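You operate a simulated robot arm through the tools that you are given. There is no shell and no other tool. Be economical: measure what you need, move in short steps, check, and stop when the job is done.

You are at the controls of a simulated robot arm. One attempt, no reset.

TASK
Clamp the card's block in the blue machine's vise, against the red stop.

It is judged by the outcome, as a careful person would: the job done as asked, and still so three seconds after it is handed in. It fails if anything else is knocked over, pushed out of place, dropped, spilled or broken.

THE ROBOT
A 7-joint arm with a two-finger parallel gripper on a trunk, on a base that drives. Base frame: it is fixed to the floor where the robot stands at the start and does not move with it; the origin is under the middle of the robot, x ahead of it, y to its left, z up. Units: mm, rad, N and s.
With the tool pointing down near the work surface it reaches from about 280 to 740 mm from the robot's upright axis, wherever it stands. Its first joint turns from -2.007 to 2.007 rad. Payload 3.91 kg.
Tool frame: the origin (TCP) lies between the finger pads and is the grasp point; the fingertips stand 30 mm ahead of it; z points along the fingers, y is the line along which they close. The gripper opens to 110 mm. The fingers are 20 mm wide and 10 mm thick; the gripper's body (48 by 112 mm) begins 55 mm behind the TCP.
Orientation is told as [roll, pitch, yaw] about the base's x, y, z axes, in that order, counted from this pose: with the fingers straight down and closing along the base's y, the tool's x points along the base's -x, its y along +y and its z along -z.

THE INTERFACE
- The arm moves only by the tool play_rows. Its arguments are lists of equal length, an entry for each row: "offset": the shift along the tool's x, y, z in units of 150 mm (1.0 is 150 mm), a list of three; "dr": the turn, a rotation vector about the tool's x, y, z in units of 180 degrees (1.0 is 180 degrees), a list of three; "grip": the opening, from 0 (shut) to 1 (fully open). In form: {"offset": [[x, y, z], ...], "dr": [[ax, ay, az], ...], "grip": [grip, ...]}. A call has 1 to 10 rows; each row is the pose to reach, as a shift and turn from the pose commanded when the call began, along the tool's axes at that moment. A call with a number of a shift or a turn outside -1 to 1 is refused whole. Rows are played at 5 a second. More than 50 mm and 0.15 rad between two rows, or a gripper value outside its range, and nothing of the call is played. A pose out of reach is approached as far as the arm can. The call stops where the force on the tool passes 70 N (or 10 N more than at its start, if that is more) or the arm is blocked; 0.2 s more then pass. Each finger travels about 108 mm/s and halts on what it meets, pressing with about 31 N; the grip force reading is that of the motor and also rises with nothing between the fingers. The clock runs only during rows and for 0.2 s after the last one: add rows that repeat a pose to give the fingers time. It gives the time, the measured TCP pose, the force on the tool (base axes), the opening and the grip force at its end, in the units of the frame above (readings bear some noise), with the torque about the TCP (base axes, N m) and any sound that the robot's microphone picked up.
- Cameras (640 x 400 px; columns grow to the right, rows downward): "scene" is now at [-29.2, 64.1, 1423.8]; the picture's right is [-0.95, -0.31, 0.00], its down [-0.19, 0.58, -0.79] and it looks along [0.24, -0.75, -0.61] (base axes); focal length 227 px, centre (320, 200). "wrist" rides on the gripper at [72, 17, -103] in the tool frame; the picture's right is [-0.23, 0.97, 0.00], its down [-0.76, -0.18, -0.62] and it looks along [-0.61, -0.14, 0.78] (tool axes); focal length 222 px, centre (320, 200).
- camera(camera): a new picture of that camera. It takes no simulated time.
- move_column(by): slides the trunk up (or, below 0, down) by that many mm; the arm and the scene camera ride with it, the base frame stays. It gives what a move gives, with no picture.
- drive_base(legs): drives the robot by 1 to 6 legs, each [ahead, turn to the left] in mm and rad, along the robot's own axes; the way and the turn of a leg run together, so that a leg with both is an arc; at most 1500 mm and 3.142 rad a leg. The arm and the cameras ride along, it lands a little off, and it stops where it bumps. It gives what a move gives.
- turn_head(pan, tilt): turns the head with the scene camera to pan (to the left, within 2.705 rad either way) and tilt (down, from -0.506 to 1.204), counted from straight ahead of the robot. It gives what a move gives.
- pixel_to_xyz(camera, pixels): for up to 12 pixels [column, row] of the newest picture of that camera ("zoom" is the newest enlarged one), the place [x, y, z] in the base frame of the surface seen there, good to about 3 mm, but the place of the scene camera against the robot may be out by one fixed shift of up to 12 mm in any direction. It takes no simulated time.
- zoom(camera, box): a new picture of the part [left, top, right, bottom] of that camera's present view, enlarged. It takes no simulated time.
- job_done(): hands the job in; it is judged then, once.

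Go step by step. Measure first, check grasps and placings, and put right what went wrong. The budget is 80 turns and 68 pictures, counting those below and the enlarged ones. Unless the task says otherwise, let go and move clear before handing in, and close with one line.

The tools are called after ">>>" by a JSON object that holds its "api" and its "payload". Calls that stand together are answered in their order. play_rows: Moves the arm, as the interface text tells. Its arguments: {"type":"object","properties":{"offset":{"type":"array","items":{"type":"array","items":{"type":"number"}}},"dr":{"type":"array","items":{"type":"array","items":{"type":"number"}}},"grip":{"type":"array","items":{"type":"number"}}},"required":["offset","dr","grip"]} The other tools are called the same way: move_column (by) slides the trunk up or down; drive_base (legs) drives the base; turn_head (pan, tilt) turns the head that bears the scene camera; camera (camera) takes a picture; pixel_to_xyz (camera, pixels) gives the place of the surface under pixels of a picture; zoom (camera, box) takes an enlarged picture of a part of a camera's view; job_done () hands the job in.

At the start:

```text
time: 0.0
ee_pos: [-66.6, -371.6, 1253.6]
ee_rot: [0.0, 0.001, -0.001]
ft_force: [-0.3, -0.5, -0.3]
ft_torque: [0.01, 0.02, 0.01]
gripper_width: 110.0
grip_force: 0.1
trunk travel left (down, up): [-519.0, 471.0]
robot x, y, heading: [-5.7, 3.8, 0.001]
head pan, tilt: [-1.26, 0.66]
```

scene: 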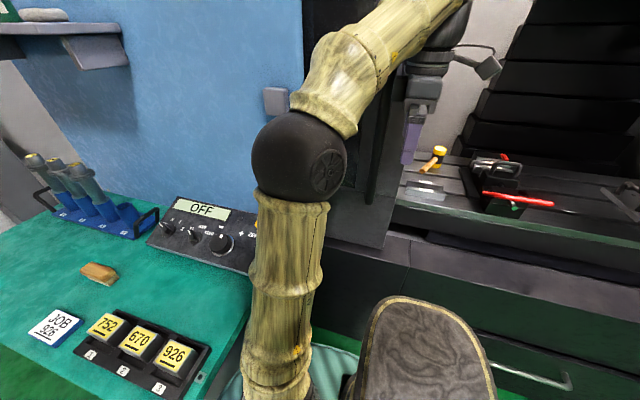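
wrist: 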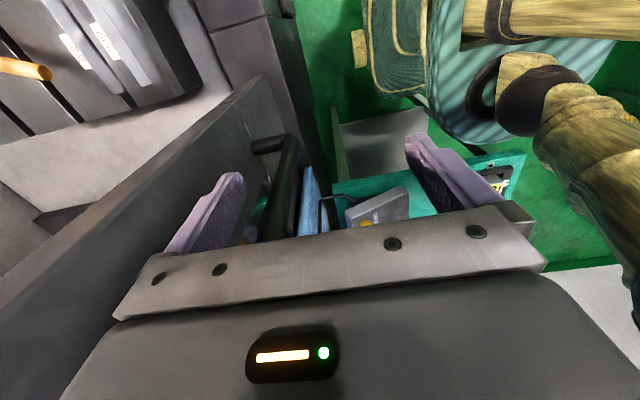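

The scene shows a job card reading "JOB 926" at (55,327), blocks 752/670/926 in a tray, and a vise with a red part near (515,198). I'll zoom in on these areas.

>>> {"api": "zoom", "payload": {"camera": "scene", "box": [0, 180, 260, 400]}}

>>> {"api": "zoom", "payload": {"camera": "scene", "box": [390, 120, 640, 276]}}

>>> {"api": "turn_head", "payload": {"pan": -1.9, "tilt": 0.5}}

>>> {"api": "camera", "payload": {"camera": "scene"}}

```text
1.82 times, centred on (130, 290) of scene
```

zoom: 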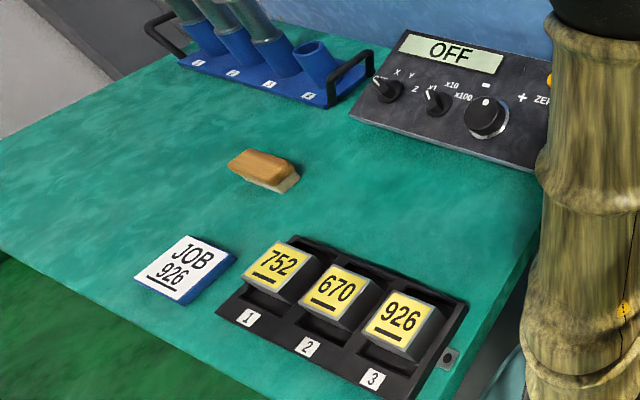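

```text
2.56 times, centred on (515, 198) of scene
```

zoom: 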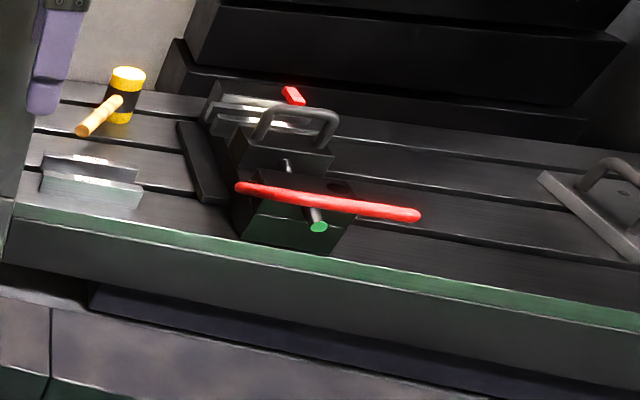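

```text
time: 1.0
ee_pos: [-67.6, -372.3, 1254.0]
ee_rot: [0.0, 0.0, -0.001]
ft_force: [-0.3, 0.5, -0.7]
ft_torque: [-0.01, 0.02, 0.04]
gripper_width: 109.9
grip_force: 0.1
trunk travel left (down, up): [-519.0, 471.0]
robot x, y, heading: [-3.0, 1.6, -0.002]
head pan, tilt: [-1.901, 0.499]
```

```text
63 pictures are left
```

scene: 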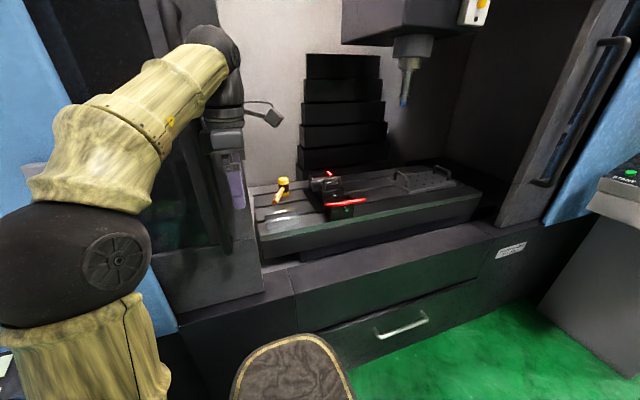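

The blue machine stands to the right of the robot, its door open; the vise is at (330,190). I'll zoom on it and measure, and look at the other side too.

>>> {"api": "zoom", "payload": {"camera": "scene", "box": [250, 150, 490, 270]}}

>>> {"api": "pixel_to_xyz", "payload": {"camera": "scene", "pixels": [[330, 205], [364, 201], [330, 173], [325, 183], [280, 195], [280, 212], [260, 250], [480, 200], [430, 180], [404, 103], [240, 255], [495, 225]]}}

```text
2.67 times, centred on (370, 210) of scene
```

zoom: 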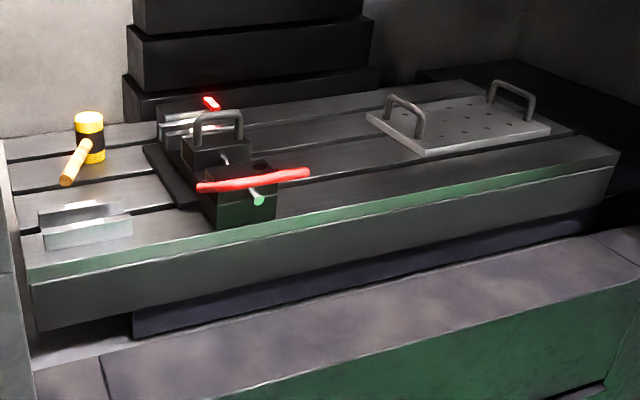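

```text
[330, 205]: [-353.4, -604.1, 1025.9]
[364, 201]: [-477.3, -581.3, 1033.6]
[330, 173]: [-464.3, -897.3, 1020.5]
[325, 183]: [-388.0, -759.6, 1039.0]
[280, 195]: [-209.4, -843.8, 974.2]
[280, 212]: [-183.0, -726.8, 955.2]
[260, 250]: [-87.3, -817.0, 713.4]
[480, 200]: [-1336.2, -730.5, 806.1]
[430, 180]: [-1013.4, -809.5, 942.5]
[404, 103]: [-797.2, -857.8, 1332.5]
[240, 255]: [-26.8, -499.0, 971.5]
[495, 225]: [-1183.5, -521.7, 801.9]
```

The vise has its jaws along y, with a U-handle on the moving jaw (~y -760), a red bar on the screw (~y -590) and the red stop at the fixed jaw. Next I'll look at the bench to measure the block.

>>> {"api": "turn_head", "payload": {"pan": -0.8, "tilt": 0.7}}

>>> {"api": "camera", "payload": {"camera": "scene"}}

```text
time: 2.4
ee_pos: [-66.1, -371.6, 1254.1]
ee_rot: [0.001, 0.002, 0.0]
ft_force: [0.2, -0.5, 0.1]
ft_torque: [-0.01, 0.01, 0.04]
gripper_width: 110.2
grip_force: 0.1
trunk travel left (down, up): [-519.0, 471.0]
robot x, y, heading: [-1.6, -3.6, 0.003]
head pan, tilt: [-0.799, 0.7]
```

```text
61 pictures are left
```

scene: 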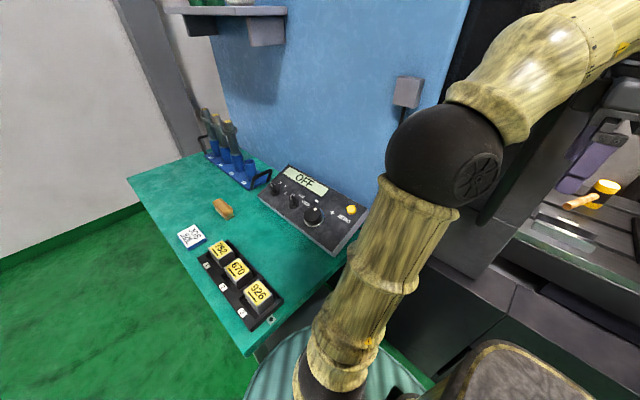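

>>> {"api": "zoom", "payload": {"camera": "scene", "box": [170, 210, 330, 350]}}

>>> {"api": "pixel_to_xyz", "payload": {"camera": "scene", "pixels": [[258, 292], [236, 270], [220, 252], [190, 237], [270, 318], [223, 208], [245, 355], [364, 232], [130, 180], [310, 215]]}}

```text
2.86 times, centred on (250, 280) of scene
```

zoom: 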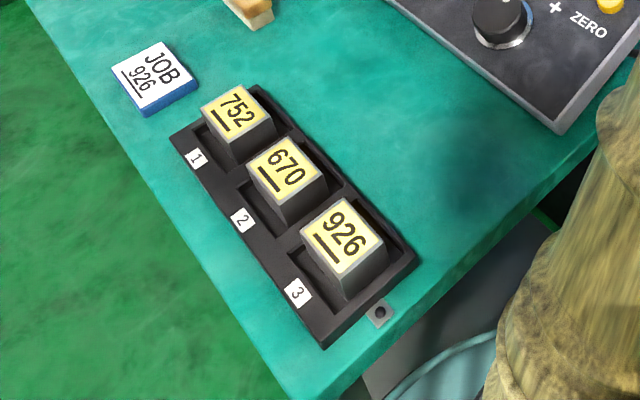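

```text
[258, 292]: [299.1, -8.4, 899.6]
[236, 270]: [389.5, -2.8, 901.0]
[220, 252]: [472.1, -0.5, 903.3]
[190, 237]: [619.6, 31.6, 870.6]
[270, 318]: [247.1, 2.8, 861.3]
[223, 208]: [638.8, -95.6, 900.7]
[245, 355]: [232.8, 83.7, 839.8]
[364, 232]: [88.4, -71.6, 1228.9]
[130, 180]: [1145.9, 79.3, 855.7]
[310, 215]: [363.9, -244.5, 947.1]
```

>>> {"api": "pixel_to_xyz", "payload": {"camera": "zoom", "pixels": [[304, 234], [347, 201], [379, 240], [343, 274], [340, 236], [348, 296], [415, 255], [325, 345], [255, 90], [172, 138], [365, 285], [320, 285]]}}

>>> {"api": "camera", "payload": {"camera": "wrist"}}

```text
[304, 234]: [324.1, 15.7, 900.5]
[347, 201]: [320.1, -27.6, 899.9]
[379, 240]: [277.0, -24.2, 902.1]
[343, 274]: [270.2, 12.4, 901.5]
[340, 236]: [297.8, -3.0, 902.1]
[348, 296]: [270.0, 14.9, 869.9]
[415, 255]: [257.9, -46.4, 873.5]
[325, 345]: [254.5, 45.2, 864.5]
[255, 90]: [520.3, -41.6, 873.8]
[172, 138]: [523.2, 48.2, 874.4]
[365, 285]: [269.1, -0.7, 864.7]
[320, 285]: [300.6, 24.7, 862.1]
```

```text
59 pictures are left
```

wrist: 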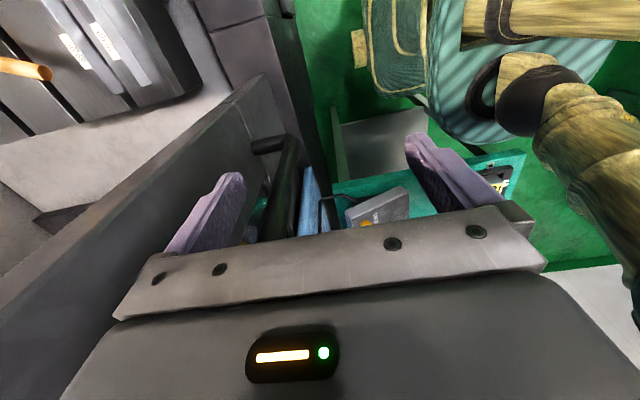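

Block 926 is about 50×42 mm, centred (297,-6), top at z 901. Before driving, I'll look at what lies to the left and behind.

>>> {"api": "turn_head", "payload": {"pan": 1.5, "tilt": 0.5}}

>>> {"api": "camera", "payload": {"camera": "scene"}}

>>> {"api": "turn_head", "payload": {"pan": -2.6, "tilt": 0.5}}

>>> {"api": "camera", "payload": {"camera": "scene"}}

```text
time: 4.5
ee_pos: [-66.7, -372.4, 1253.6]
ee_rot: [0.0, 0.001, 0.0]
ft_force: [0.5, 1.0, -0.6]
ft_torque: [0.0, 0.02, 0.01]
gripper_width: 110.0
grip_force: 0.0
trunk travel left (down, up): [-519.0, 471.0]
robot x, y, heading: [-1.2, -1.0, 0.005]
head pan, tilt: [1.499, 0.499]
```

```text
58 pictures are left
```

scene: 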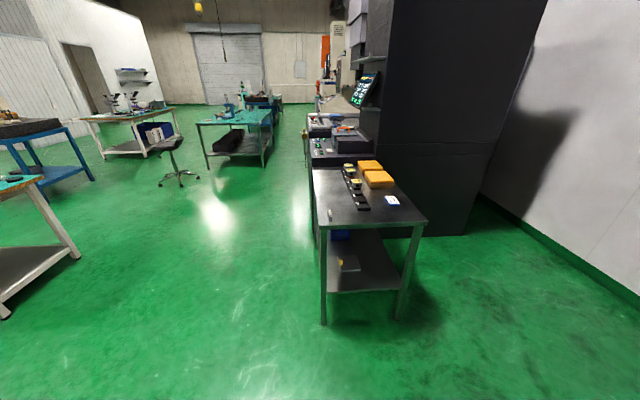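

```text
time: 7.8
ee_pos: [-66.6, -372.5, 1252.9]
ee_rot: [0.001, -0.002, 0.0]
ft_force: [0.3, 0.2, -0.5]
ft_torque: [-0.02, 0.01, -0.01]
gripper_width: 110.1
grip_force: 0.1
trunk travel left (down, up): [-519.0, 471.0]
robot x, y, heading: [0.2, -0.8, 0.001]
head pan, tilt: [-2.601, 0.499]
```

```text
57 pictures are left
```

scene: 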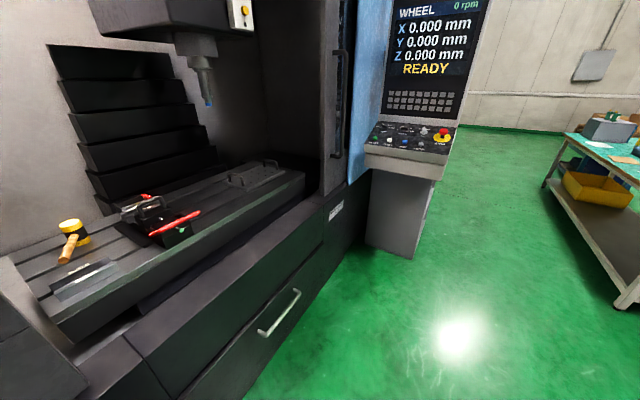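

The surroundings are clear for driving (the other black machine and bench are far off). I'll turn about and drive to stand before the vise for a close look first.

>>> {"api": "drive_base", "payload": {"legs": [[0, -3.1416], [400, 0], [0, 1.5708]]}}

>>> {"api": "turn_head", "payload": {"pan": 0.0, "tilt": 0.6}}

>>> {"api": "camera", "payload": {"camera": "scene"}}

```text
refused: -3.1416 is not a number from -3.14159 to 3.14159
```

```text
time: 10.2
ee_pos: [-68.3, -371.9, 1253.2]
ee_rot: [0.0, -0.001, -0.001]
ft_force: [-0.1, 0.2, 0.5]
ft_torque: [0.01, 0.0, -0.01]
gripper_width: 110.0
grip_force: 0.1
trunk travel left (down, up): [-519.0, 471.0]
robot x, y, heading: [1.8, -1.5, 0.001]
head pan, tilt: [0.0, 0.6]
```

```text
56 pictures are left
```

scene: 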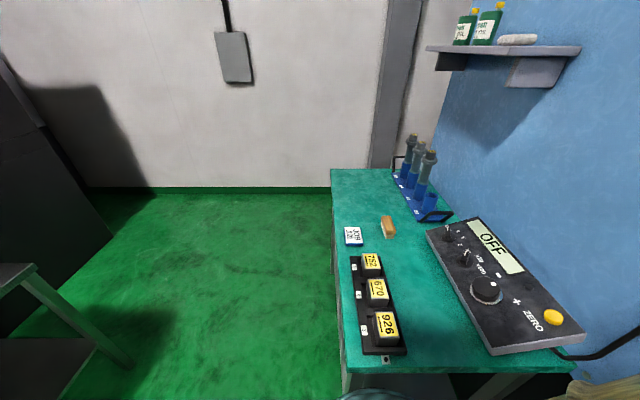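

>>> {"api": "drive_base", "payload": {"legs": [[0, -3.14], [400, 0], [0, 1.57]]}}

>>> {"api": "camera", "payload": {"camera": "scene"}}

```text
time: 13.3
ee_pos: [-305.4, -173.5, 1259.1]
ee_rot: [-0.011, 0.002, -0.82]
ft_force: [0.8, -0.3, -0.4]
ft_torque: [0.02, 0.0, 0.02]
gripper_width: 110.1
grip_force: 0.1
trunk travel left (down, up): [-519.0, 471.0]
robot x, y, heading: [12.9, 32.4, -0.772]
head pan, tilt: [0.0, 0.6]
stopped in leg 1: the robot was blocked; the commanded pose is now the measured one
```

```text
55 pictures are left
```

scene: 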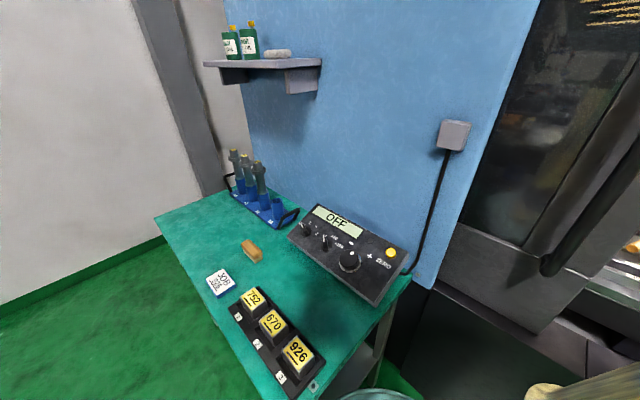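

The base bumped something (bench corner) after 0.77 rad, so I'll back away diagonally and then turn to face the machine.

>>> {"api": "drive_base", "payload": {"legs": [[-560, 0], [0, -0.798]]}}

>>> {"api": "camera", "payload": {"camera": "scene"}}

```text
time: 18.5
ee_pos: [-736.5, 479.7, 1261.5]
ee_rot: [-0.023, 0.013, -1.602]
ft_force: [-0.4, -0.1, -0.1]
ft_torque: [0.03, 0.02, 0.0]
gripper_width: 109.9
grip_force: 0.1
trunk travel left (down, up): [-519.0, 471.0]
robot x, y, heading: [-378.6, 418.8, -1.567]
head pan, tilt: [0.0, 0.6]
```

```text
54 pictures are left
```

scene: 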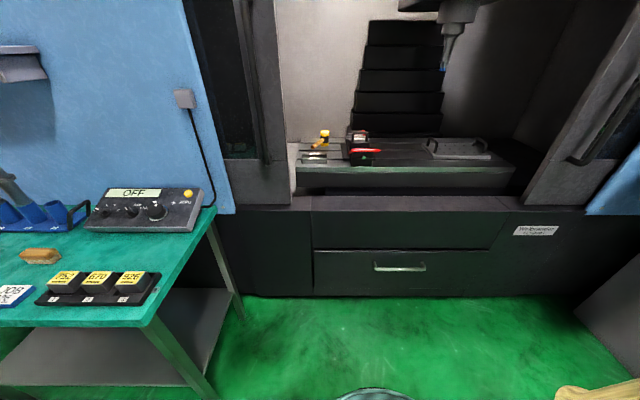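

Now facing the machine. Drive closer for a detailed view of the vise.

>>> {"api": "drive_base", "payload": {"legs": [[480, 0]]}}

>>> {"api": "camera", "payload": {"camera": "scene"}}

>>> {"api": "zoom", "payload": {"camera": "scene", "box": [240, 130, 480, 280]}}

```text
time: 21.3
ee_pos: [-735.7, 10.6, 1261.6]
ee_rot: [-0.022, 0.015, -1.614]
ft_force: [-0.3, 0.3, -0.1]
ft_torque: [0.03, 0.01, -0.02]
gripper_width: 110.1
grip_force: 0.1
trunk travel left (down, up): [-519.0, 471.0]
robot x, y, heading: [-378.6, -54.3, -1.581]
head pan, tilt: [0.0, 0.6]
```

```text
53 pictures are left
```

scene: 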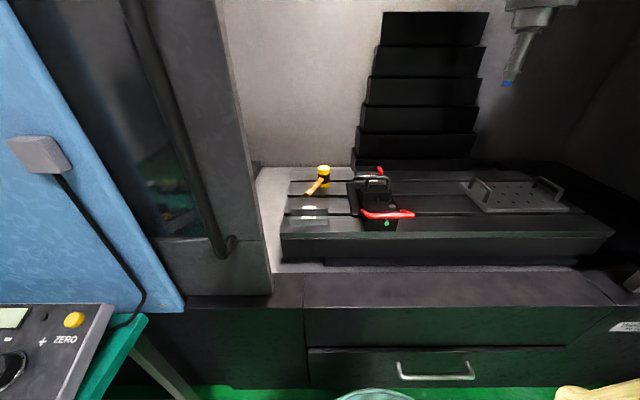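

```text
2.67 times, centred on (360, 205) of scene
```

zoom: 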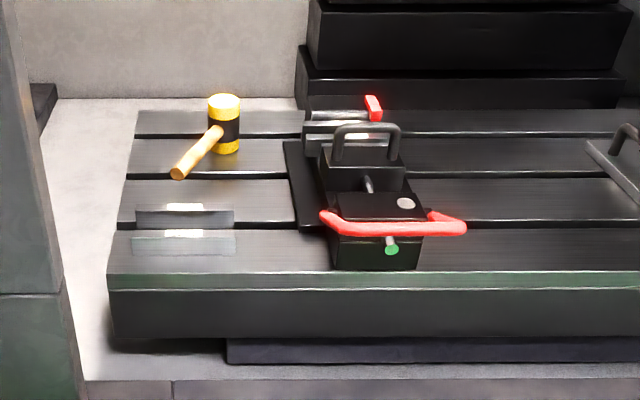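

>>> {"api": "zoom", "payload": {"camera": "scene", "box": [335, 155, 431, 240]}}

>>> {"api": "pixel_to_xyz", "payload": {"camera": "zoom", "pixels": [[300, 60], [330, 250], [320, 350], [300, 400], [200, 130], [80, 300]]}}

```text
4.71 times, centred on (383, 198) of scene
```

zoom: 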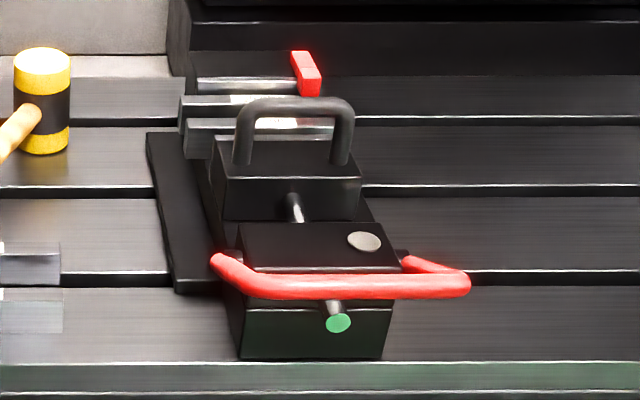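

```text
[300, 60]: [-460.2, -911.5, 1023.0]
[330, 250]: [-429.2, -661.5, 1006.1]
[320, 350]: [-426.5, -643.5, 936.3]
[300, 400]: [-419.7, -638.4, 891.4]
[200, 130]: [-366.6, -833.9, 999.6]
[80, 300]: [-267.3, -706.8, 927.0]
```

The vise has a U-shaped red bail pivoting on the front box, a plunger with a green tip and a moving jaw with a handle. I'll swing the arm to the front to look down with the wrist camera.

>>> {"api": "play_rows", "payload": {"offset": [[-0.28, 0, 0], [-0.56, 0, 0], [-0.8, 0.15, 0], [-1.0, 0.35, 0]], "dr": [[0, 0, 0], [0, 0, 0], [0, 0, 0], [0, 0, 0]], "grip": [1, 1, 1, 1]}}

>>> {"api": "play_rows", "payload": {"offset": [[-0.25, 0.2, 0], [-0.5, 0.4, 0], [-0.75, 0.6, 0], [-1.0, 0.8, 0]], "dr": [[0, 0, 0], [0, 0, 0], [0, 0, 0], [0, 0, 0]], "grip": [1, 1, 1, 1]}}

>>> {"api": "play_rows", "payload": {"offset": [[-0.25, 0.2, 0], [-0.5, 0.4, 0], [-0.75, 0.6, 0], [-1.0, 0.8, 0]], "dr": [[0, 0, 0], [0, 0, 0], [0, 0, 0], [0, 0, 0]], "grip": [1, 1, 1, 1]}}

>>> {"api": "camera", "payload": {"camera": "wrist"}}

```text
time: 22.3
ee_pos: [-687.7, -142.9, 1256.2]
ee_rot: [-0.025, 0.014, -1.613]
ft_force: [-0.3, -0.6, -0.5]
ft_torque: [0.02, -0.01, 0.03]
gripper_width: 109.9
grip_force: 0.1
trunk travel left (down, up): [-519.0, 471.0]
robot x, y, heading: [-378.5, -57.2, -1.575]
head pan, tilt: [0.0, 0.6]
```

```text
time: 23.3
ee_pos: [-570.7, -298.2, 1255.1]
ee_rot: [-0.023, 0.013, -1.613]
ft_force: [0.0, -0.4, 0.6]
ft_torque: [0.01, 0.02, -0.05]
gripper_width: 110.2
grip_force: 0.0
trunk travel left (down, up): [-519.0, 471.0]
robot x, y, heading: [-376.6, -55.1, -1.575]
head pan, tilt: [0.0, 0.6]
```

```text
time: 24.3
ee_pos: [-463.4, -454.0, 1246.0]
ee_rot: [-0.023, 0.016, -1.614]
ft_force: [0.3, 0.4, 0.2]
ft_torque: [-0.01, 0.02, -0.01]
gripper_width: 110.0
grip_force: 0.0
trunk travel left (down, up): [-519.0, 471.0]
robot x, y, heading: [-375.0, -55.9, -1.58]
head pan, tilt: [0.0, 0.6]
```

```text
50 pictures are left
```

wrist: 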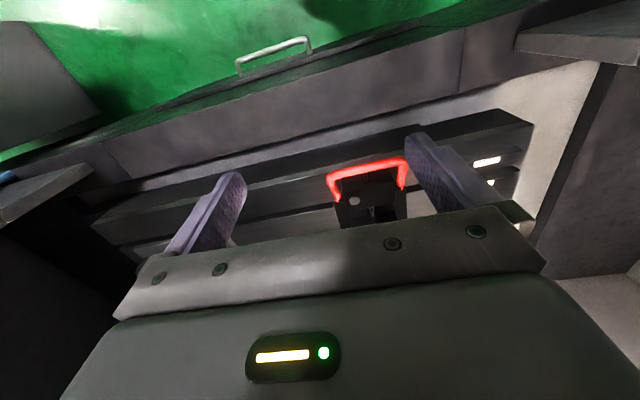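

The vise appears at (370,195) between the fingers; I'll move further over it for a top view.

>>> {"api": "play_rows", "payload": {"offset": [[-0.3, 0, 0], [-0.6, 0, 0], [-0.9, 0, 0], [-1.0, 0, 0]], "dr": [[0, 0, 0], [0, 0, 0], [0, 0, 0], [0, 0, 0]], "grip": [1, 1, 1, 1]}}

>>> {"api": "camera", "payload": {"camera": "wrist"}}

>>> {"api": "zoom", "payload": {"camera": "wrist", "box": [240, 60, 440, 220]}}

```text
time: 25.3
ee_pos: [-465.7, -562.0, 1239.3]
ee_rot: [-0.026, -0.003, -1.612]
ft_force: [0.1, -0.2, -0.8]
ft_torque: [0.05, -0.01, 0.01]
gripper_width: 109.8
grip_force: 0.1
out of reach, approached as far as the arm can: row 3, 4
trunk travel left (down, up): [-519.0, 471.0]
robot x, y, heading: [-375.9, -57.3, -1.571]
head pan, tilt: [0.0, 0.6]
```

```text
49 pictures are left
```

wrist: 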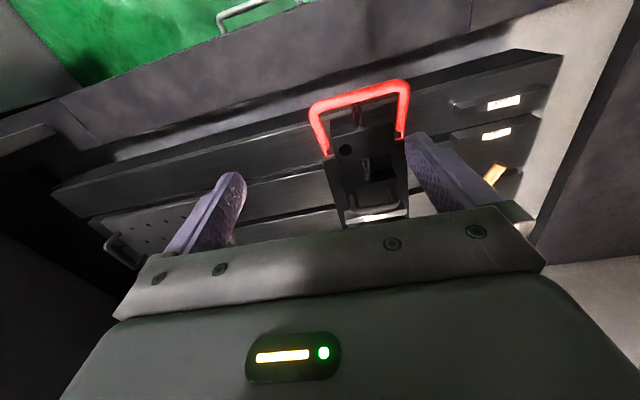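

```text
2.50 times, centred on (340, 140) of wrist
```

zoom: 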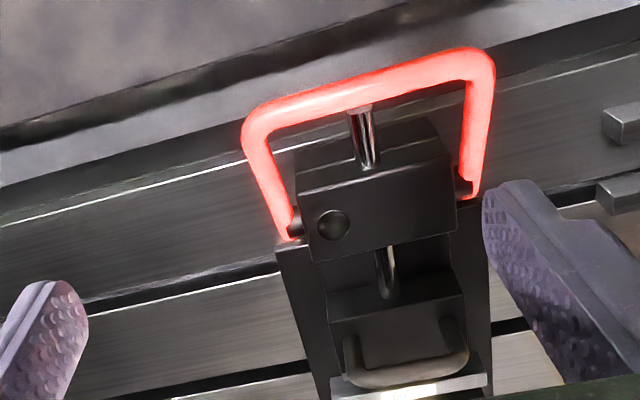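

The wrist reached its limit at y -562; I'll drive forward 170 mm to get nearer, then look again.

>>> {"api": "drive_base", "payload": {"legs": [[170, 0]]}}

>>> {"api": "camera", "payload": {"camera": "wrist"}}

>>> {"api": "zoom", "payload": {"camera": "wrist", "box": [240, 60, 440, 220]}}

```text
time: 26.8
ee_pos: [-465.2, -734.4, 1239.9]
ee_rot: [-0.03, -0.006, -1.614]
ft_force: [0.8, 0.5, 0.4]
ft_torque: [0.01, 0.03, 0.01]
gripper_width: 109.9
grip_force: 0.0
trunk travel left (down, up): [-519.0, 471.0]
robot x, y, heading: [-378.8, -230.1, -1.582]
head pan, tilt: [0.0, 0.6]
```

```text
47 pictures are left
```

wrist: 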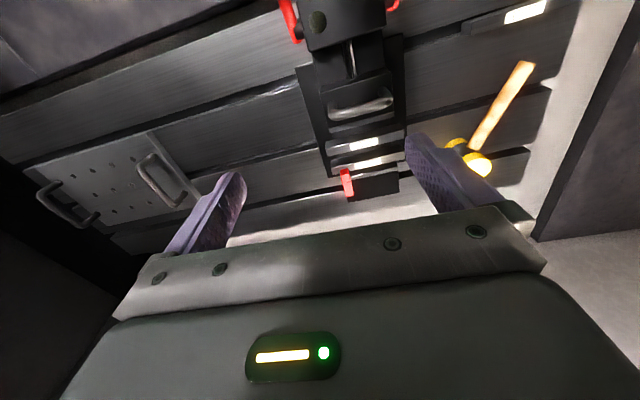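

```text
2.50 times, centred on (340, 140) of wrist
```

zoom: 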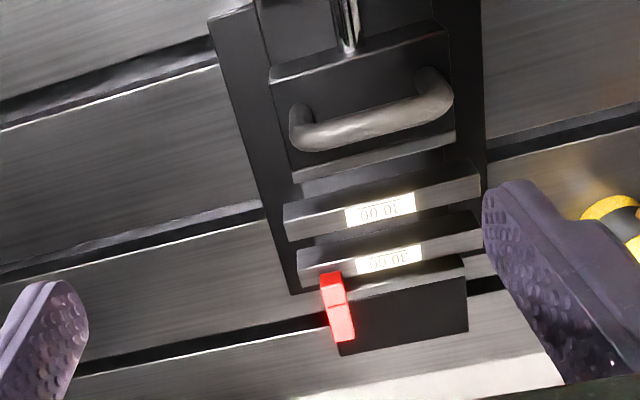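

>>> {"api": "zoom", "payload": {"camera": "wrist", "box": [310, 90, 410, 205]}}

>>> {"api": "pixel_to_xyz", "payload": {"camera": "wrist", "pixels": [[360, 144], [368, 163], [331, 147], [390, 135], [347, 175], [349, 188], [375, 185], [345, 130], [362, 107], [335, 160], [355, 153], [400, 120]]}}

```text
3.48 times, centred on (360, 148) of wrist
```

zoom: 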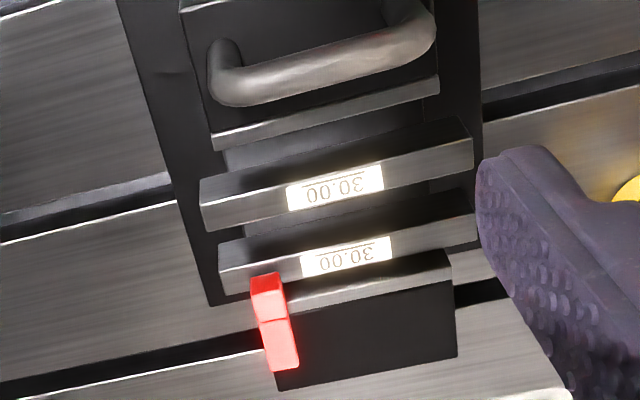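

```text
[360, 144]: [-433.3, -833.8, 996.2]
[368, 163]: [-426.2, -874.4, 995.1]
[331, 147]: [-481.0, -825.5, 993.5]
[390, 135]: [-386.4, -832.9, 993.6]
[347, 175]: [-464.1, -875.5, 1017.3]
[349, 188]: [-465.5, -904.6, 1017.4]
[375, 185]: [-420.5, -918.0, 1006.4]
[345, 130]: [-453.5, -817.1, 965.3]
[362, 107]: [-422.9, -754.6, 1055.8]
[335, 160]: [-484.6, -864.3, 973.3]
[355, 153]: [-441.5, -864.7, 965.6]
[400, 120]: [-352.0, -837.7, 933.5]
```

Two 30.00 parallels stand between the jaws (tops z≈995), the red stop is at x≈-460. I'll measure the jaw edges precisely.

>>> {"api": "pixel_to_xyz", "payload": {"camera": "zoom", "pixels": [[325, 112], [330, 128], [330, 150], [325, 165], [335, 180], [340, 203], [345, 222], [350, 240], [352, 262], [355, 280], [358, 292], [270, 297]]}}

>>> {"api": "pixel_to_xyz", "payload": {"camera": "zoom", "pixels": [[288, 290], [285, 360], [255, 290], [257, 340], [205, 210], [470, 155], [215, 140], [437, 88], [450, 258], [270, 345], [300, 90], [420, 30]]}}

```text
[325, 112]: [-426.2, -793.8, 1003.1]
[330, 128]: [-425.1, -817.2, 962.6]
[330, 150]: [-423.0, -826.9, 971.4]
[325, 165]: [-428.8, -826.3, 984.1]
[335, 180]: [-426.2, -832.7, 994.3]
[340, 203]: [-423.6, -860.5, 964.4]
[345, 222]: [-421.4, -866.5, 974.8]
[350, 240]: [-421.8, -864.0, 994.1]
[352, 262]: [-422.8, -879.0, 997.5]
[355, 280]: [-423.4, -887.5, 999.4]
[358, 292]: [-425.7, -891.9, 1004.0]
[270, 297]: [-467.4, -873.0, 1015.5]
```

```text
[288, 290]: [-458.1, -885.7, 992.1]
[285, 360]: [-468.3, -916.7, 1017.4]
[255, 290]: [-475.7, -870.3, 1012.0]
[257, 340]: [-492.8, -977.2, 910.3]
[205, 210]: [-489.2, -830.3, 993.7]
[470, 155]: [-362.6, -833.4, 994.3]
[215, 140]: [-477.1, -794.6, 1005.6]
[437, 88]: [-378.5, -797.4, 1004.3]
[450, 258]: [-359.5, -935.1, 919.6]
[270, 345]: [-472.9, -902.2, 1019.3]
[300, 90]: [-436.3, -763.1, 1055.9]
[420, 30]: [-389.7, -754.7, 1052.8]
```

Measured: jaw faces y≈-797 and -887 (tops z≈1004), parallels tops 994 at y≈-832/-871, stop face x≈-460. Now I go back to the bench to fetch block 926.

>>> {"api": "drive_base", "payload": {"legs": [[-380, 0], [0, 1.58], [150, 0]]}}

>>> {"api": "camera", "payload": {"camera": "wrist"}}

```text
time: 34.0
ee_pos: [279.4, 66.2, 1240.3]
ee_rot: [-0.029, -0.005, -0.037]
ft_force: [0.0, 0.9, -0.3]
ft_torque: [-0.03, 0.01, -0.05]
gripper_width: 110.1
grip_force: 0.0
trunk travel left (down, up): [-519.0, 471.0]
robot x, y, heading: [-230.1, 149.0, 0.002]
head pan, tilt: [0.0, 0.6]
```

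```text
44 pictures are left
```

wrist: 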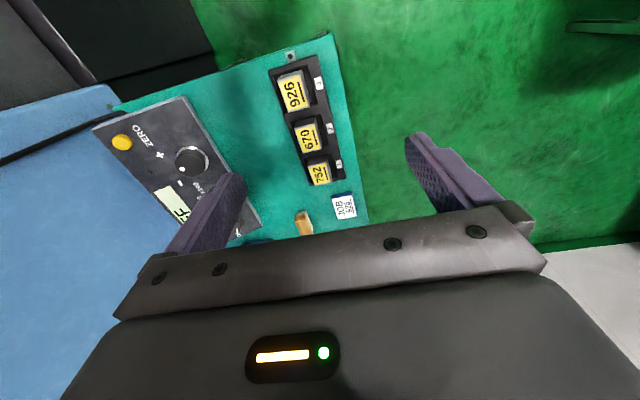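

>>> {"api": "zoom", "payload": {"camera": "wrist", "box": [250, 50, 350, 130]}}

>>> {"api": "pixel_to_xyz", "payload": {"camera": "zoom", "pixels": [[185, 165], [330, 140], [360, 340], [205, 380], [270, 250], [260, 360], [355, 215], [150, 230], [400, 300], [250, 130]]}}

```text
5.00 times, centred on (300, 90) of wrist
```

zoom: 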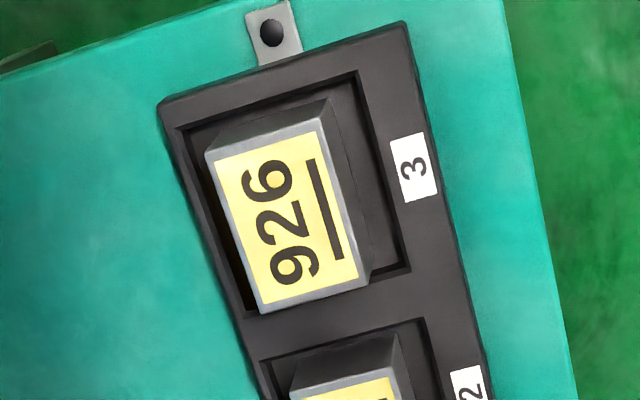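

```text
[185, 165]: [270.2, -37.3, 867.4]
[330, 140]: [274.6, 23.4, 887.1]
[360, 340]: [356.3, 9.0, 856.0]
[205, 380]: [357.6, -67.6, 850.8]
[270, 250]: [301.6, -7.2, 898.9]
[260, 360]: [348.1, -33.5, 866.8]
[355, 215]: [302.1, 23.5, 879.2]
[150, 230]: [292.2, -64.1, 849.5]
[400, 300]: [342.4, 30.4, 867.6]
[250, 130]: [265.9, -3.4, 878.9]
```

>>> {"api": "pixel_to_xyz", "payload": {"camera": "zoom", "pixels": [[209, 155], [316, 124], [364, 276], [264, 307], [290, 215], [330, 105], [371, 265], [205, 145], [237, 240], [345, 200], [262, 138], [315, 290]]}}

```text
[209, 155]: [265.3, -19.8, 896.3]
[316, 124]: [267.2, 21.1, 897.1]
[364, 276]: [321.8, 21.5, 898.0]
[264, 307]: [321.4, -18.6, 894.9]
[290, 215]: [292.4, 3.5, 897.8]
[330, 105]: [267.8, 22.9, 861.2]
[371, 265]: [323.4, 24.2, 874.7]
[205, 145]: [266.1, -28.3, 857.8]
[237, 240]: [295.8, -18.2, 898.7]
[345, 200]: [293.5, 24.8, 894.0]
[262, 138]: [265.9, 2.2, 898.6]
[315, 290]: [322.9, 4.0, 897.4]
```

From the wrist view block 926 is at x 265–322, y -20–22, top z≈898 (centre 294,1). I'll level the tool, centre over it and descend part way.

>>> {"api": "play_rows", "payload": {"offset": [[-0.02, -0.15, 0.2], [-0.05, -0.3, 0.4], [-0.1, -0.43, 0.6], [-0.1, -0.43, 0.85], [-0.1, -0.43, 1.0]], "dr": [[-0.003, 0, -0.004], [-0.006, 0.001, -0.008], [-0.0092, 0.0016, -0.0118], [-0.0092, 0.0016, -0.0118], [-0.0092, 0.0016, -0.0118]], "grip": [1, 1, 1, 1, 1]}}

>>> {"api": "camera", "payload": {"camera": "wrist"}}

```text
time: 35.2
ee_pos: [289.5, -5.2, 1094.0]
ee_rot: [0.001, -0.002, -0.001]
ft_force: [0.6, -0.6, 0.0]
ft_torque: [-0.01, -0.02, 0.03]
gripper_width: 110.1
grip_force: 0.1
trunk travel left (down, up): [-519.0, 471.0]
robot x, y, heading: [-227.4, 149.4, -0.001]
head pan, tilt: [0.0, 0.6]
```

```text
42 pictures are left
```

wrist: 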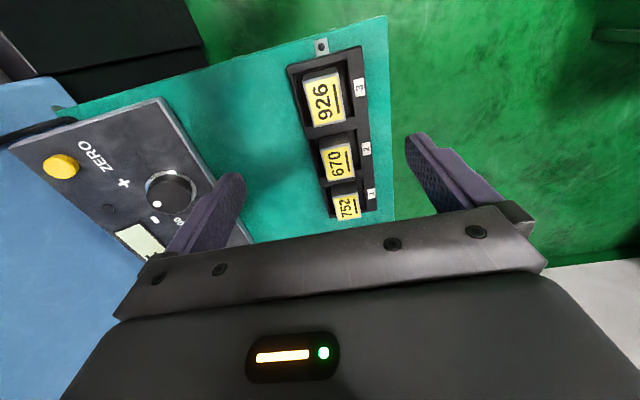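

>>> {"api": "pixel_to_xyz", "payload": {"camera": "wrist", "pixels": [[304, 83], [335, 73], [345, 112], [312, 124], [324, 99], [339, 92], [309, 104], [318, 80], [328, 117], [338, 48], [355, 130], [298, 128]]}}

```text
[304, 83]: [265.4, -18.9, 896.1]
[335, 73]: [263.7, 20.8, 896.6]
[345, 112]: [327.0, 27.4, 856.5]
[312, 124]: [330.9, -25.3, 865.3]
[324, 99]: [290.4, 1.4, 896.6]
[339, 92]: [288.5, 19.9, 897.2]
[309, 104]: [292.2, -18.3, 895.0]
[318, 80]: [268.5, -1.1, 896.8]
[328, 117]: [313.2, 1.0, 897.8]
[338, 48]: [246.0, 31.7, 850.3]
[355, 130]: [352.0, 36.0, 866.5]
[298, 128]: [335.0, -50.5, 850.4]
```

Block centre (293,1), top 897; I'll correct by (+3,+6) and descend.

>>> {"api": "play_rows", "payload": {"offset": [[-0.02, 0.04, 0.25], [-0.02, 0.04, 0.5], [-0.02, 0.04, 0.75], [-0.02, 0.04, 1.0]], "dr": [[0, 0, 0], [0, 0, 0], [0, 0, 0], [0, 0, 0]], "grip": [1, 1, 1, 1]}}

>>> {"api": "camera", "payload": {"camera": "wrist"}}

```text
time: 36.2
ee_pos: [293.6, 0.0, 941.8]
ee_rot: [0.003, -0.002, -0.001]
ft_force: [1.0, 0.0, 0.4]
ft_torque: [-0.03, -0.05, 0.0]
gripper_width: 109.9
grip_force: 0.0
trunk travel left (down, up): [-519.0, 471.0]
robot x, y, heading: [-226.5, 150.9, -0.001]
head pan, tilt: [0.0, 0.6]
```

```text
41 pictures are left
```

wrist: 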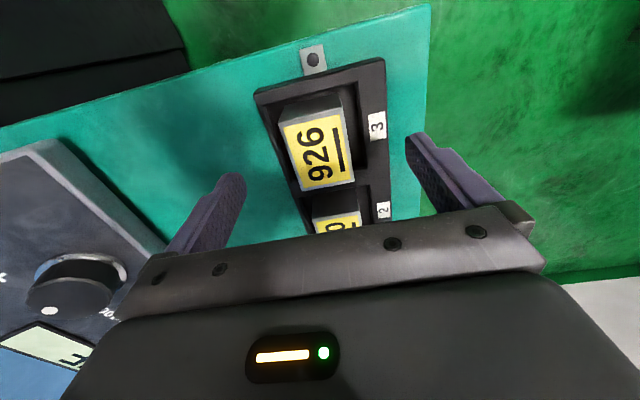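

Block sits between the fingers; descend 38 mm and close.

>>> {"api": "play_rows", "payload": {"offset": [[0, 0, 0.13], [0, 0, 0.255], [0, 0, 0.255], [0, 0, 0.255], [0, 0, 0.255], [0, 0, 0.255], [0, 0, 0.255]], "dr": [[0, 0, 0], [0, 0, 0], [0, 0, 0], [0, 0, 0], [0, 0, 0], [0, 0, 0], [0, 0, 0]], "grip": [1, 1, 0.7, 0.4, 0.2, 0.2, 0.2]}}

>>> {"api": "camera", "payload": {"camera": "wrist"}}

```text
time: 37.8
ee_pos: [294.9, 2.3, 905.7]
ee_rot: [0.002, 0.0, 0.0]
ft_force: [-0.3, 0.6, 0.2]
ft_torque: [-0.04, -0.02, -0.02]
gripper_width: 44.3
grip_force: 31.8
trunk travel left (down, up): [-519.0, 471.0]
robot x, y, heading: [-225.3, 150.0, -0.002]
head pan, tilt: [0.0, 0.6]
```

```text
40 pictures are left
```

wrist: 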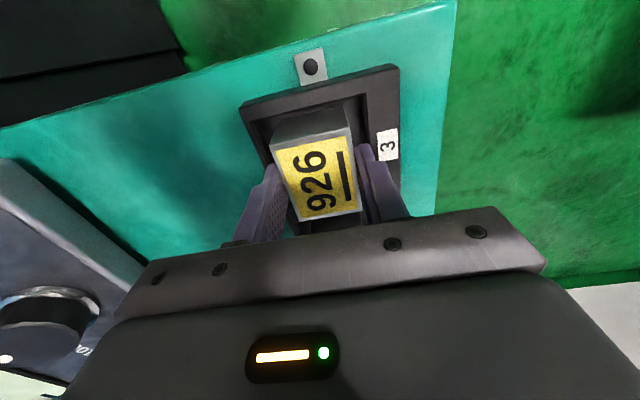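

Gripped at 44 mm, 32 N. Lift straight up.

>>> {"api": "play_rows", "payload": {"offset": [[0, 0, -0.1], [0, 0, -0.3], [0, 0, -0.6], [0, 0, -0.9], [0, 0, -1.0]], "dr": [[0, 0, 0], [0, 0, 0], [0, 0, 0], [0, 0, 0], [0, 0, 0]], "grip": [0.2, 0.2, 0.2, 0.2, 0.2]}}

>>> {"api": "camera", "payload": {"camera": "wrist"}}

```text
time: 39.0
ee_pos: [297.1, 3.7, 1055.7]
ee_rot: [0.0, -0.001, 0.0]
ft_force: [0.5, -0.1, -2.7]
ft_torque: [0.01, 0.01, 0.02]
gripper_width: 44.7
grip_force: 30.5
trunk travel left (down, up): [-519.0, 471.0]
robot x, y, heading: [-232.6, 150.8, 0.004]
head pan, tilt: [0.0, 0.6]
```

```text
39 pictures are left
```

wrist: 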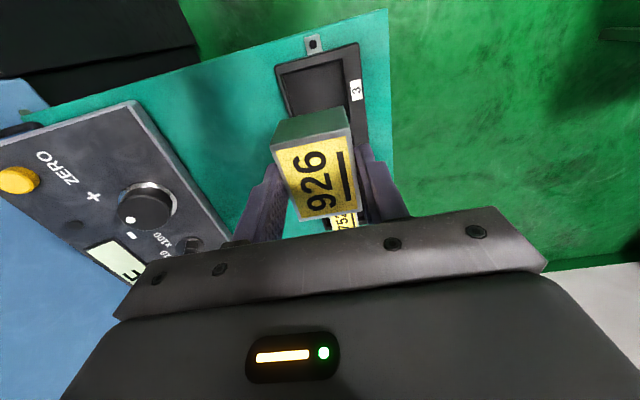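

Holding well (slot 3 empty). Lift on and turn the tool +90° about base z, so that at the vise the fingers close along y.

>>> {"api": "play_rows", "payload": {"offset": [[0, 0, -0.2], [0, 0, -0.4], [0, 0, -0.6], [0, 0, -0.8], [0, 0, -1.0], [0, 0, -1.0], [0, 0, -1.0], [0, 0, -1.0], [0, 0, -1.0], [0, 0, -1.0]], "dr": [[0, 0, -0.045], [0, 0, -0.09], [0, 0, -0.135], [0, 0, -0.18], [0, 0, -0.225], [0, 0, -0.27], [0, 0, -0.315], [0, 0, -0.36], [0, 0, -0.405], [0, 0, -0.45]], "grip": [0.2, 0.2, 0.2, 0.2, 0.2, 0.2, 0.2, 0.2, 0.2, 0.2]}}

>>> {"api": "play_rows", "payload": {"offset": [[0, 0, 0], [0, 0, 0]], "dr": [[0, 0, -0.025], [0, 0, -0.05]], "grip": [0.2, 0.2]}}

```text
time: 41.2
ee_pos: [295.4, 3.4, 1202.8]
ee_rot: [0.001, -0.002, 1.417]
ft_force: [-0.3, 0.8, -2.4]
ft_torque: [0.01, 0.0, 0.0]
gripper_width: 44.6
grip_force: 31.4
trunk travel left (down, up): [-519.0, 471.0]
robot x, y, heading: [-229.1, 152.2, 0.002]
head pan, tilt: [0.0, 0.6]
```

```text
time: 41.8
ee_pos: [294.2, 1.6, 1204.9]
ee_rot: [-0.001, -0.002, 1.571]
ft_force: [-0.1, 0.2, -2.4]
ft_torque: [0.0, -0.04, -0.01]
gripper_width: 44.6
grip_force: 30.6
trunk travel left (down, up): [-519.0, 471.0]
robot x, y, heading: [-234.3, 149.8, -0.0]
head pan, tilt: [0.0, 0.6]
```

Yaw reached 90°. Drive back to the machine: reverse, turn right, and advance.

>>> {"api": "drive_base", "payload": {"legs": [[-150, 0], [0, -1.571], [400, 0]]}}

>>> {"api": "camera", "payload": {"camera": "wrist"}}

```text
time: 49.2
ee_pos: [-550.8, -779.8, 1204.7]
ee_rot: [-0.001, -0.002, -0.028]
ft_force: [0.5, 0.1, -2.9]
ft_torque: [0.02, 0.0, 0.03]
gripper_width: 44.7
grip_force: 31.2
trunk travel left (down, up): [-519.0, 471.0]
robot x, y, heading: [-391.6, -263.0, -1.6]
head pan, tilt: [0.0, 0.6]
```

```text
38 pictures are left
```

wrist: 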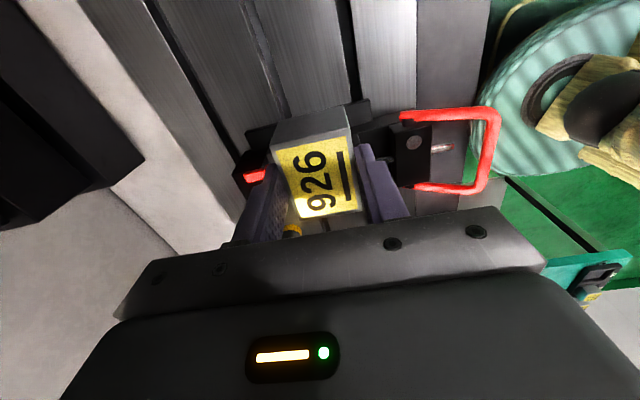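

I'll move the block over the vise at height: +126 mm x, -72 mm y, removing the yaw error.

>>> {"api": "play_rows", "payload": {"offset": [[-0.28, -0.15, 0], [-0.56, -0.3, 0], [-0.75, -0.4, 0], [-0.853, -0.456, 0]], "dr": [[0, 0, -0.0089], [0, 0, -0.0089], [0, 0, -0.0089], [0, 0, -0.0089]], "grip": [0.2, 0.2, 0.2, 0.2]}}

>>> {"api": "camera", "payload": {"camera": "wrist"}}

>>> {"api": "camera", "payload": {"camera": "scene"}}

```text
time: 50.2
ee_pos: [-418.5, -838.9, 1192.6]
ee_rot: [-0.002, -0.001, 0.0]
ft_force: [0.3, 0.8, -2.1]
ft_torque: [0.03, 0.01, 0.01]
gripper_width: 44.6
grip_force: 31.0
out of reach, approached as far as the arm can: row 2, 3, 4
trunk travel left (down, up): [-519.0, 471.0]
robot x, y, heading: [-390.4, -262.3, -1.596]
head pan, tilt: [0.0, 0.6]
```

```text
37 pictures are left
```

wrist: 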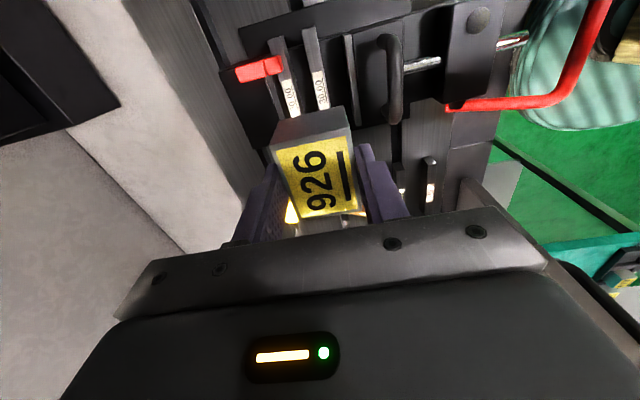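

```text
36 pictures are left
```

scene: 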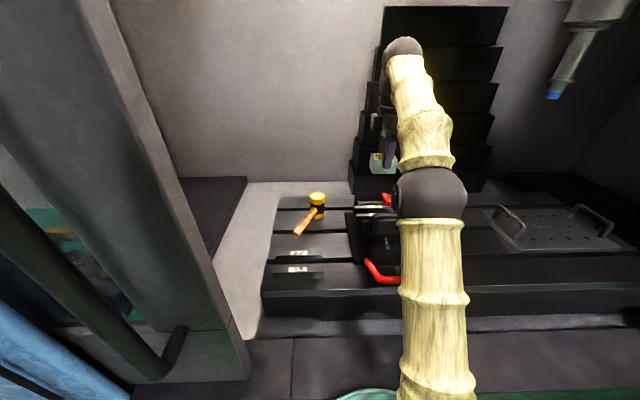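

The wrist sees the stop at (260,68) and parallels at (288,90)/(318,85) clearly. Zoom and measure relative to the block.

>>> {"api": "zoom", "payload": {"camera": "wrist", "box": [220, 20, 420, 145]}}

>>> {"api": "pixel_to_xyz", "payload": {"camera": "wrist", "pixels": [[278, 65], [260, 68], [278, 75], [272, 100], [290, 95], [298, 100], [318, 95], [325, 95], [346, 90], [354, 80], [390, 80], [260, 95]]}}

>>> {"api": "pixel_to_xyz", "payload": {"camera": "wrist", "pixels": [[275, 152], [348, 138], [360, 205], [300, 218], [318, 180], [345, 110], [277, 122], [310, 120], [310, 140]]}}

```text
3.20 times, centred on (320, 82) of wrist
```

zoom: 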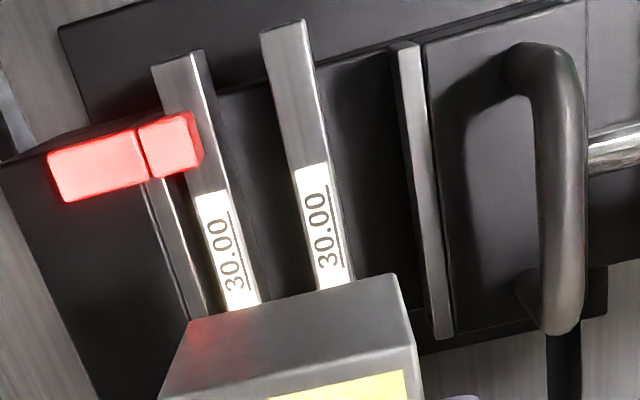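

```text
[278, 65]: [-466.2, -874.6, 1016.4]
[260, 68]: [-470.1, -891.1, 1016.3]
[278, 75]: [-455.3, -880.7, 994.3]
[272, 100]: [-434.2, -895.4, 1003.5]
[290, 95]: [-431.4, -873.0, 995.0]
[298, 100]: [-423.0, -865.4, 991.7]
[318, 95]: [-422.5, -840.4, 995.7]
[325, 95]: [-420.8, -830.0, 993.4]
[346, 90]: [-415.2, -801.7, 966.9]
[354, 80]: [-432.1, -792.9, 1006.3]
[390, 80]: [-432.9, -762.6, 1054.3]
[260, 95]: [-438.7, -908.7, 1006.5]
```

```text
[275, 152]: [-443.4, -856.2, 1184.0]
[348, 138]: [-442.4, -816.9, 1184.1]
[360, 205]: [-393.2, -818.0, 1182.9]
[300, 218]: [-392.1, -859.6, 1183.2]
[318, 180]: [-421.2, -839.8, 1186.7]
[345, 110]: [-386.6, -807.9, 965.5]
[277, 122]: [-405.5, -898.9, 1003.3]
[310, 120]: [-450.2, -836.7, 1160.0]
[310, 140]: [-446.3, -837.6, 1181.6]
```

Block bottom is ~150 mm above the parallels; block centre is (-418.5,-838). I'll descend 60 mm first, and check the position.

>>> {"api": "play_rows", "payload": {"offset": [[0, 0, 0.2], [0, 0, 0.4], [0, 0, 0.4]], "dr": [[0, 0, 0], [0, 0, 0], [0, 0, 0]], "grip": [0.2, 0.2, 0.2]}}

```text
time: 51.0
ee_pos: [-419.6, -839.3, 1134.5]
ee_rot: [-0.003, -0.002, 0.001]
ft_force: [-0.6, 0.2, -2.5]
ft_torque: [-0.01, -0.01, 0.01]
gripper_width: 44.7
grip_force: 31.2
trunk travel left (down, up): [-519.0, 471.0]
robot x, y, heading: [-389.9, -259.9, -1.602]
head pan, tilt: [0.0, 0.6]
```

>>> {"api": "play_rows", "payload": {"offset": [[0, -0.09, 0.15], [0, -0.09, 0.35], [0, -0.09, 0.49], [0, -0.09, 0.49]], "dr": [[0, 0, 0], [0, 0, 0], [0, 0, 0], [0, 0, 0]], "grip": [0.2, 0.2, 0.2, 0.2]}}

>>> {"api": "zoom", "payload": {"camera": "wrist", "box": [180, 0, 420, 240]}}

>>> {"api": "pixel_to_xyz", "payload": {"camera": "zoom", "pixels": [[250, 200], [320, 260], [320, 300], [380, 250], [320, 180], [360, 180], [300, 350], [420, 180]]}}

```text
time: 52.0
ee_pos: [-418.5, -854.4, 1060.1]
ee_rot: [-0.002, 0.0, 0.001]
ft_force: [-0.4, -0.6, -3.0]
ft_torque: [0.02, 0.03, -0.03]
gripper_width: 44.6
grip_force: 31.0
trunk travel left (down, up): [-519.0, 471.0]
robot x, y, heading: [-391.2, -261.4, -1.593]
head pan, tilt: [0.0, 0.6]
```

```text
1.67 times, centred on (300, 120) of wrist
```

zoom: 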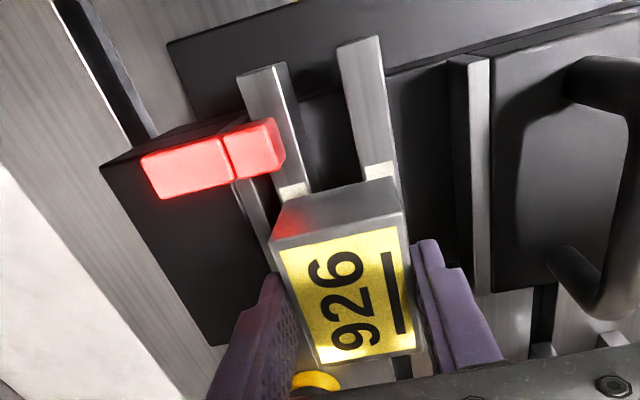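

```text
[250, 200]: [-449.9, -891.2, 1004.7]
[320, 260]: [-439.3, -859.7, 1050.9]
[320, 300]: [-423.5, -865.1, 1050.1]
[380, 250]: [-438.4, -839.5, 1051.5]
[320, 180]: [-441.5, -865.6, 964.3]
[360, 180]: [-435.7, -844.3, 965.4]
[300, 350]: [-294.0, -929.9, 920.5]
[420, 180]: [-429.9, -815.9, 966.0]
```

Aligned over both parallels. Lower gently ~16 mm and check the force.

>>> {"api": "play_rows", "payload": {"offset": [[0, 0, 0.05], [0, 0, 0.09], [0, 0, 0.11]], "dr": [[0, 0, 0], [0, 0, 0], [0, 0, 0]], "grip": [0.2, 0.2, 0.2]}}

>>> {"api": "zoom", "payload": {"camera": "wrist", "box": [180, 0, 420, 240]}}

```text
time: 52.8
ee_pos: [-418.5, -852.8, 1044.6]
ee_rot: [0.0, -0.002, 0.001]
ft_force: [0.2, -1.1, -3.2]
ft_torque: [0.05, -0.01, 0.01]
gripper_width: 44.9
grip_force: 31.4
trunk travel left (down, up): [-519.0, 471.0]
robot x, y, heading: [-389.7, -263.8, -1.597]
head pan, tilt: [0.0, 0.6]
```

```text
1.67 times, centred on (300, 120) of wrist
```

zoom: 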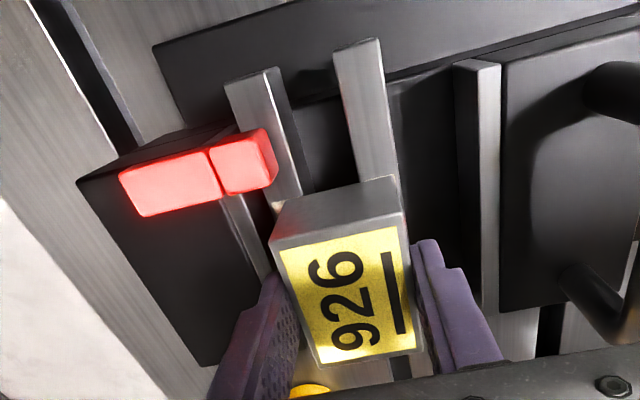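

No contact yet. Slide toward the stop (-x) 9 mm, in small steps.

>>> {"api": "play_rows", "payload": {"offset": [[0.02, 0, 0], [0.04, 0, 0], [0.06, 0, 0]], "dr": [[0, 0, 0], [0, 0, 0], [0, 0, 0]], "grip": [0.2, 0.2, 0.2]}}

>>> {"api": "zoom", "payload": {"camera": "wrist", "box": [220, 40, 360, 160]}}

>>> {"api": "pixel_to_xyz", "payload": {"camera": "zoom", "pixels": [[250, 140], [190, 210], [300, 240], [320, 300], [380, 240]]}}

```text
time: 53.6
ee_pos: [-428.6, -853.6, 1045.5]
ee_rot: [0.002, -0.003, -0.001]
ft_force: [-0.3, 0.5, -2.6]
ft_torque: [-0.01, 0.0, 0.0]
gripper_width: 44.7
grip_force: 30.9
trunk travel left (down, up): [-519.0, 471.0]
robot x, y, heading: [-393.0, -263.5, -1.599]
head pan, tilt: [0.0, 0.6]
```

```text
3.33 times, centred on (290, 100) of wrist
```

zoom: 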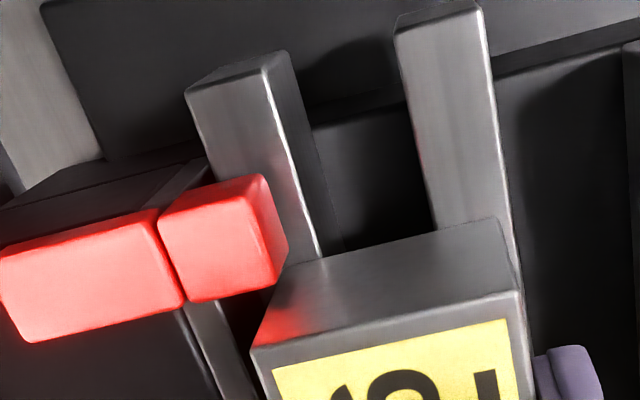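

```text
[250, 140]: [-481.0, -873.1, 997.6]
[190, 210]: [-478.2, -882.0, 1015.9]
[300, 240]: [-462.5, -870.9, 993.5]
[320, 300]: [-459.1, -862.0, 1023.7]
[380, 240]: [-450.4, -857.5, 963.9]
```

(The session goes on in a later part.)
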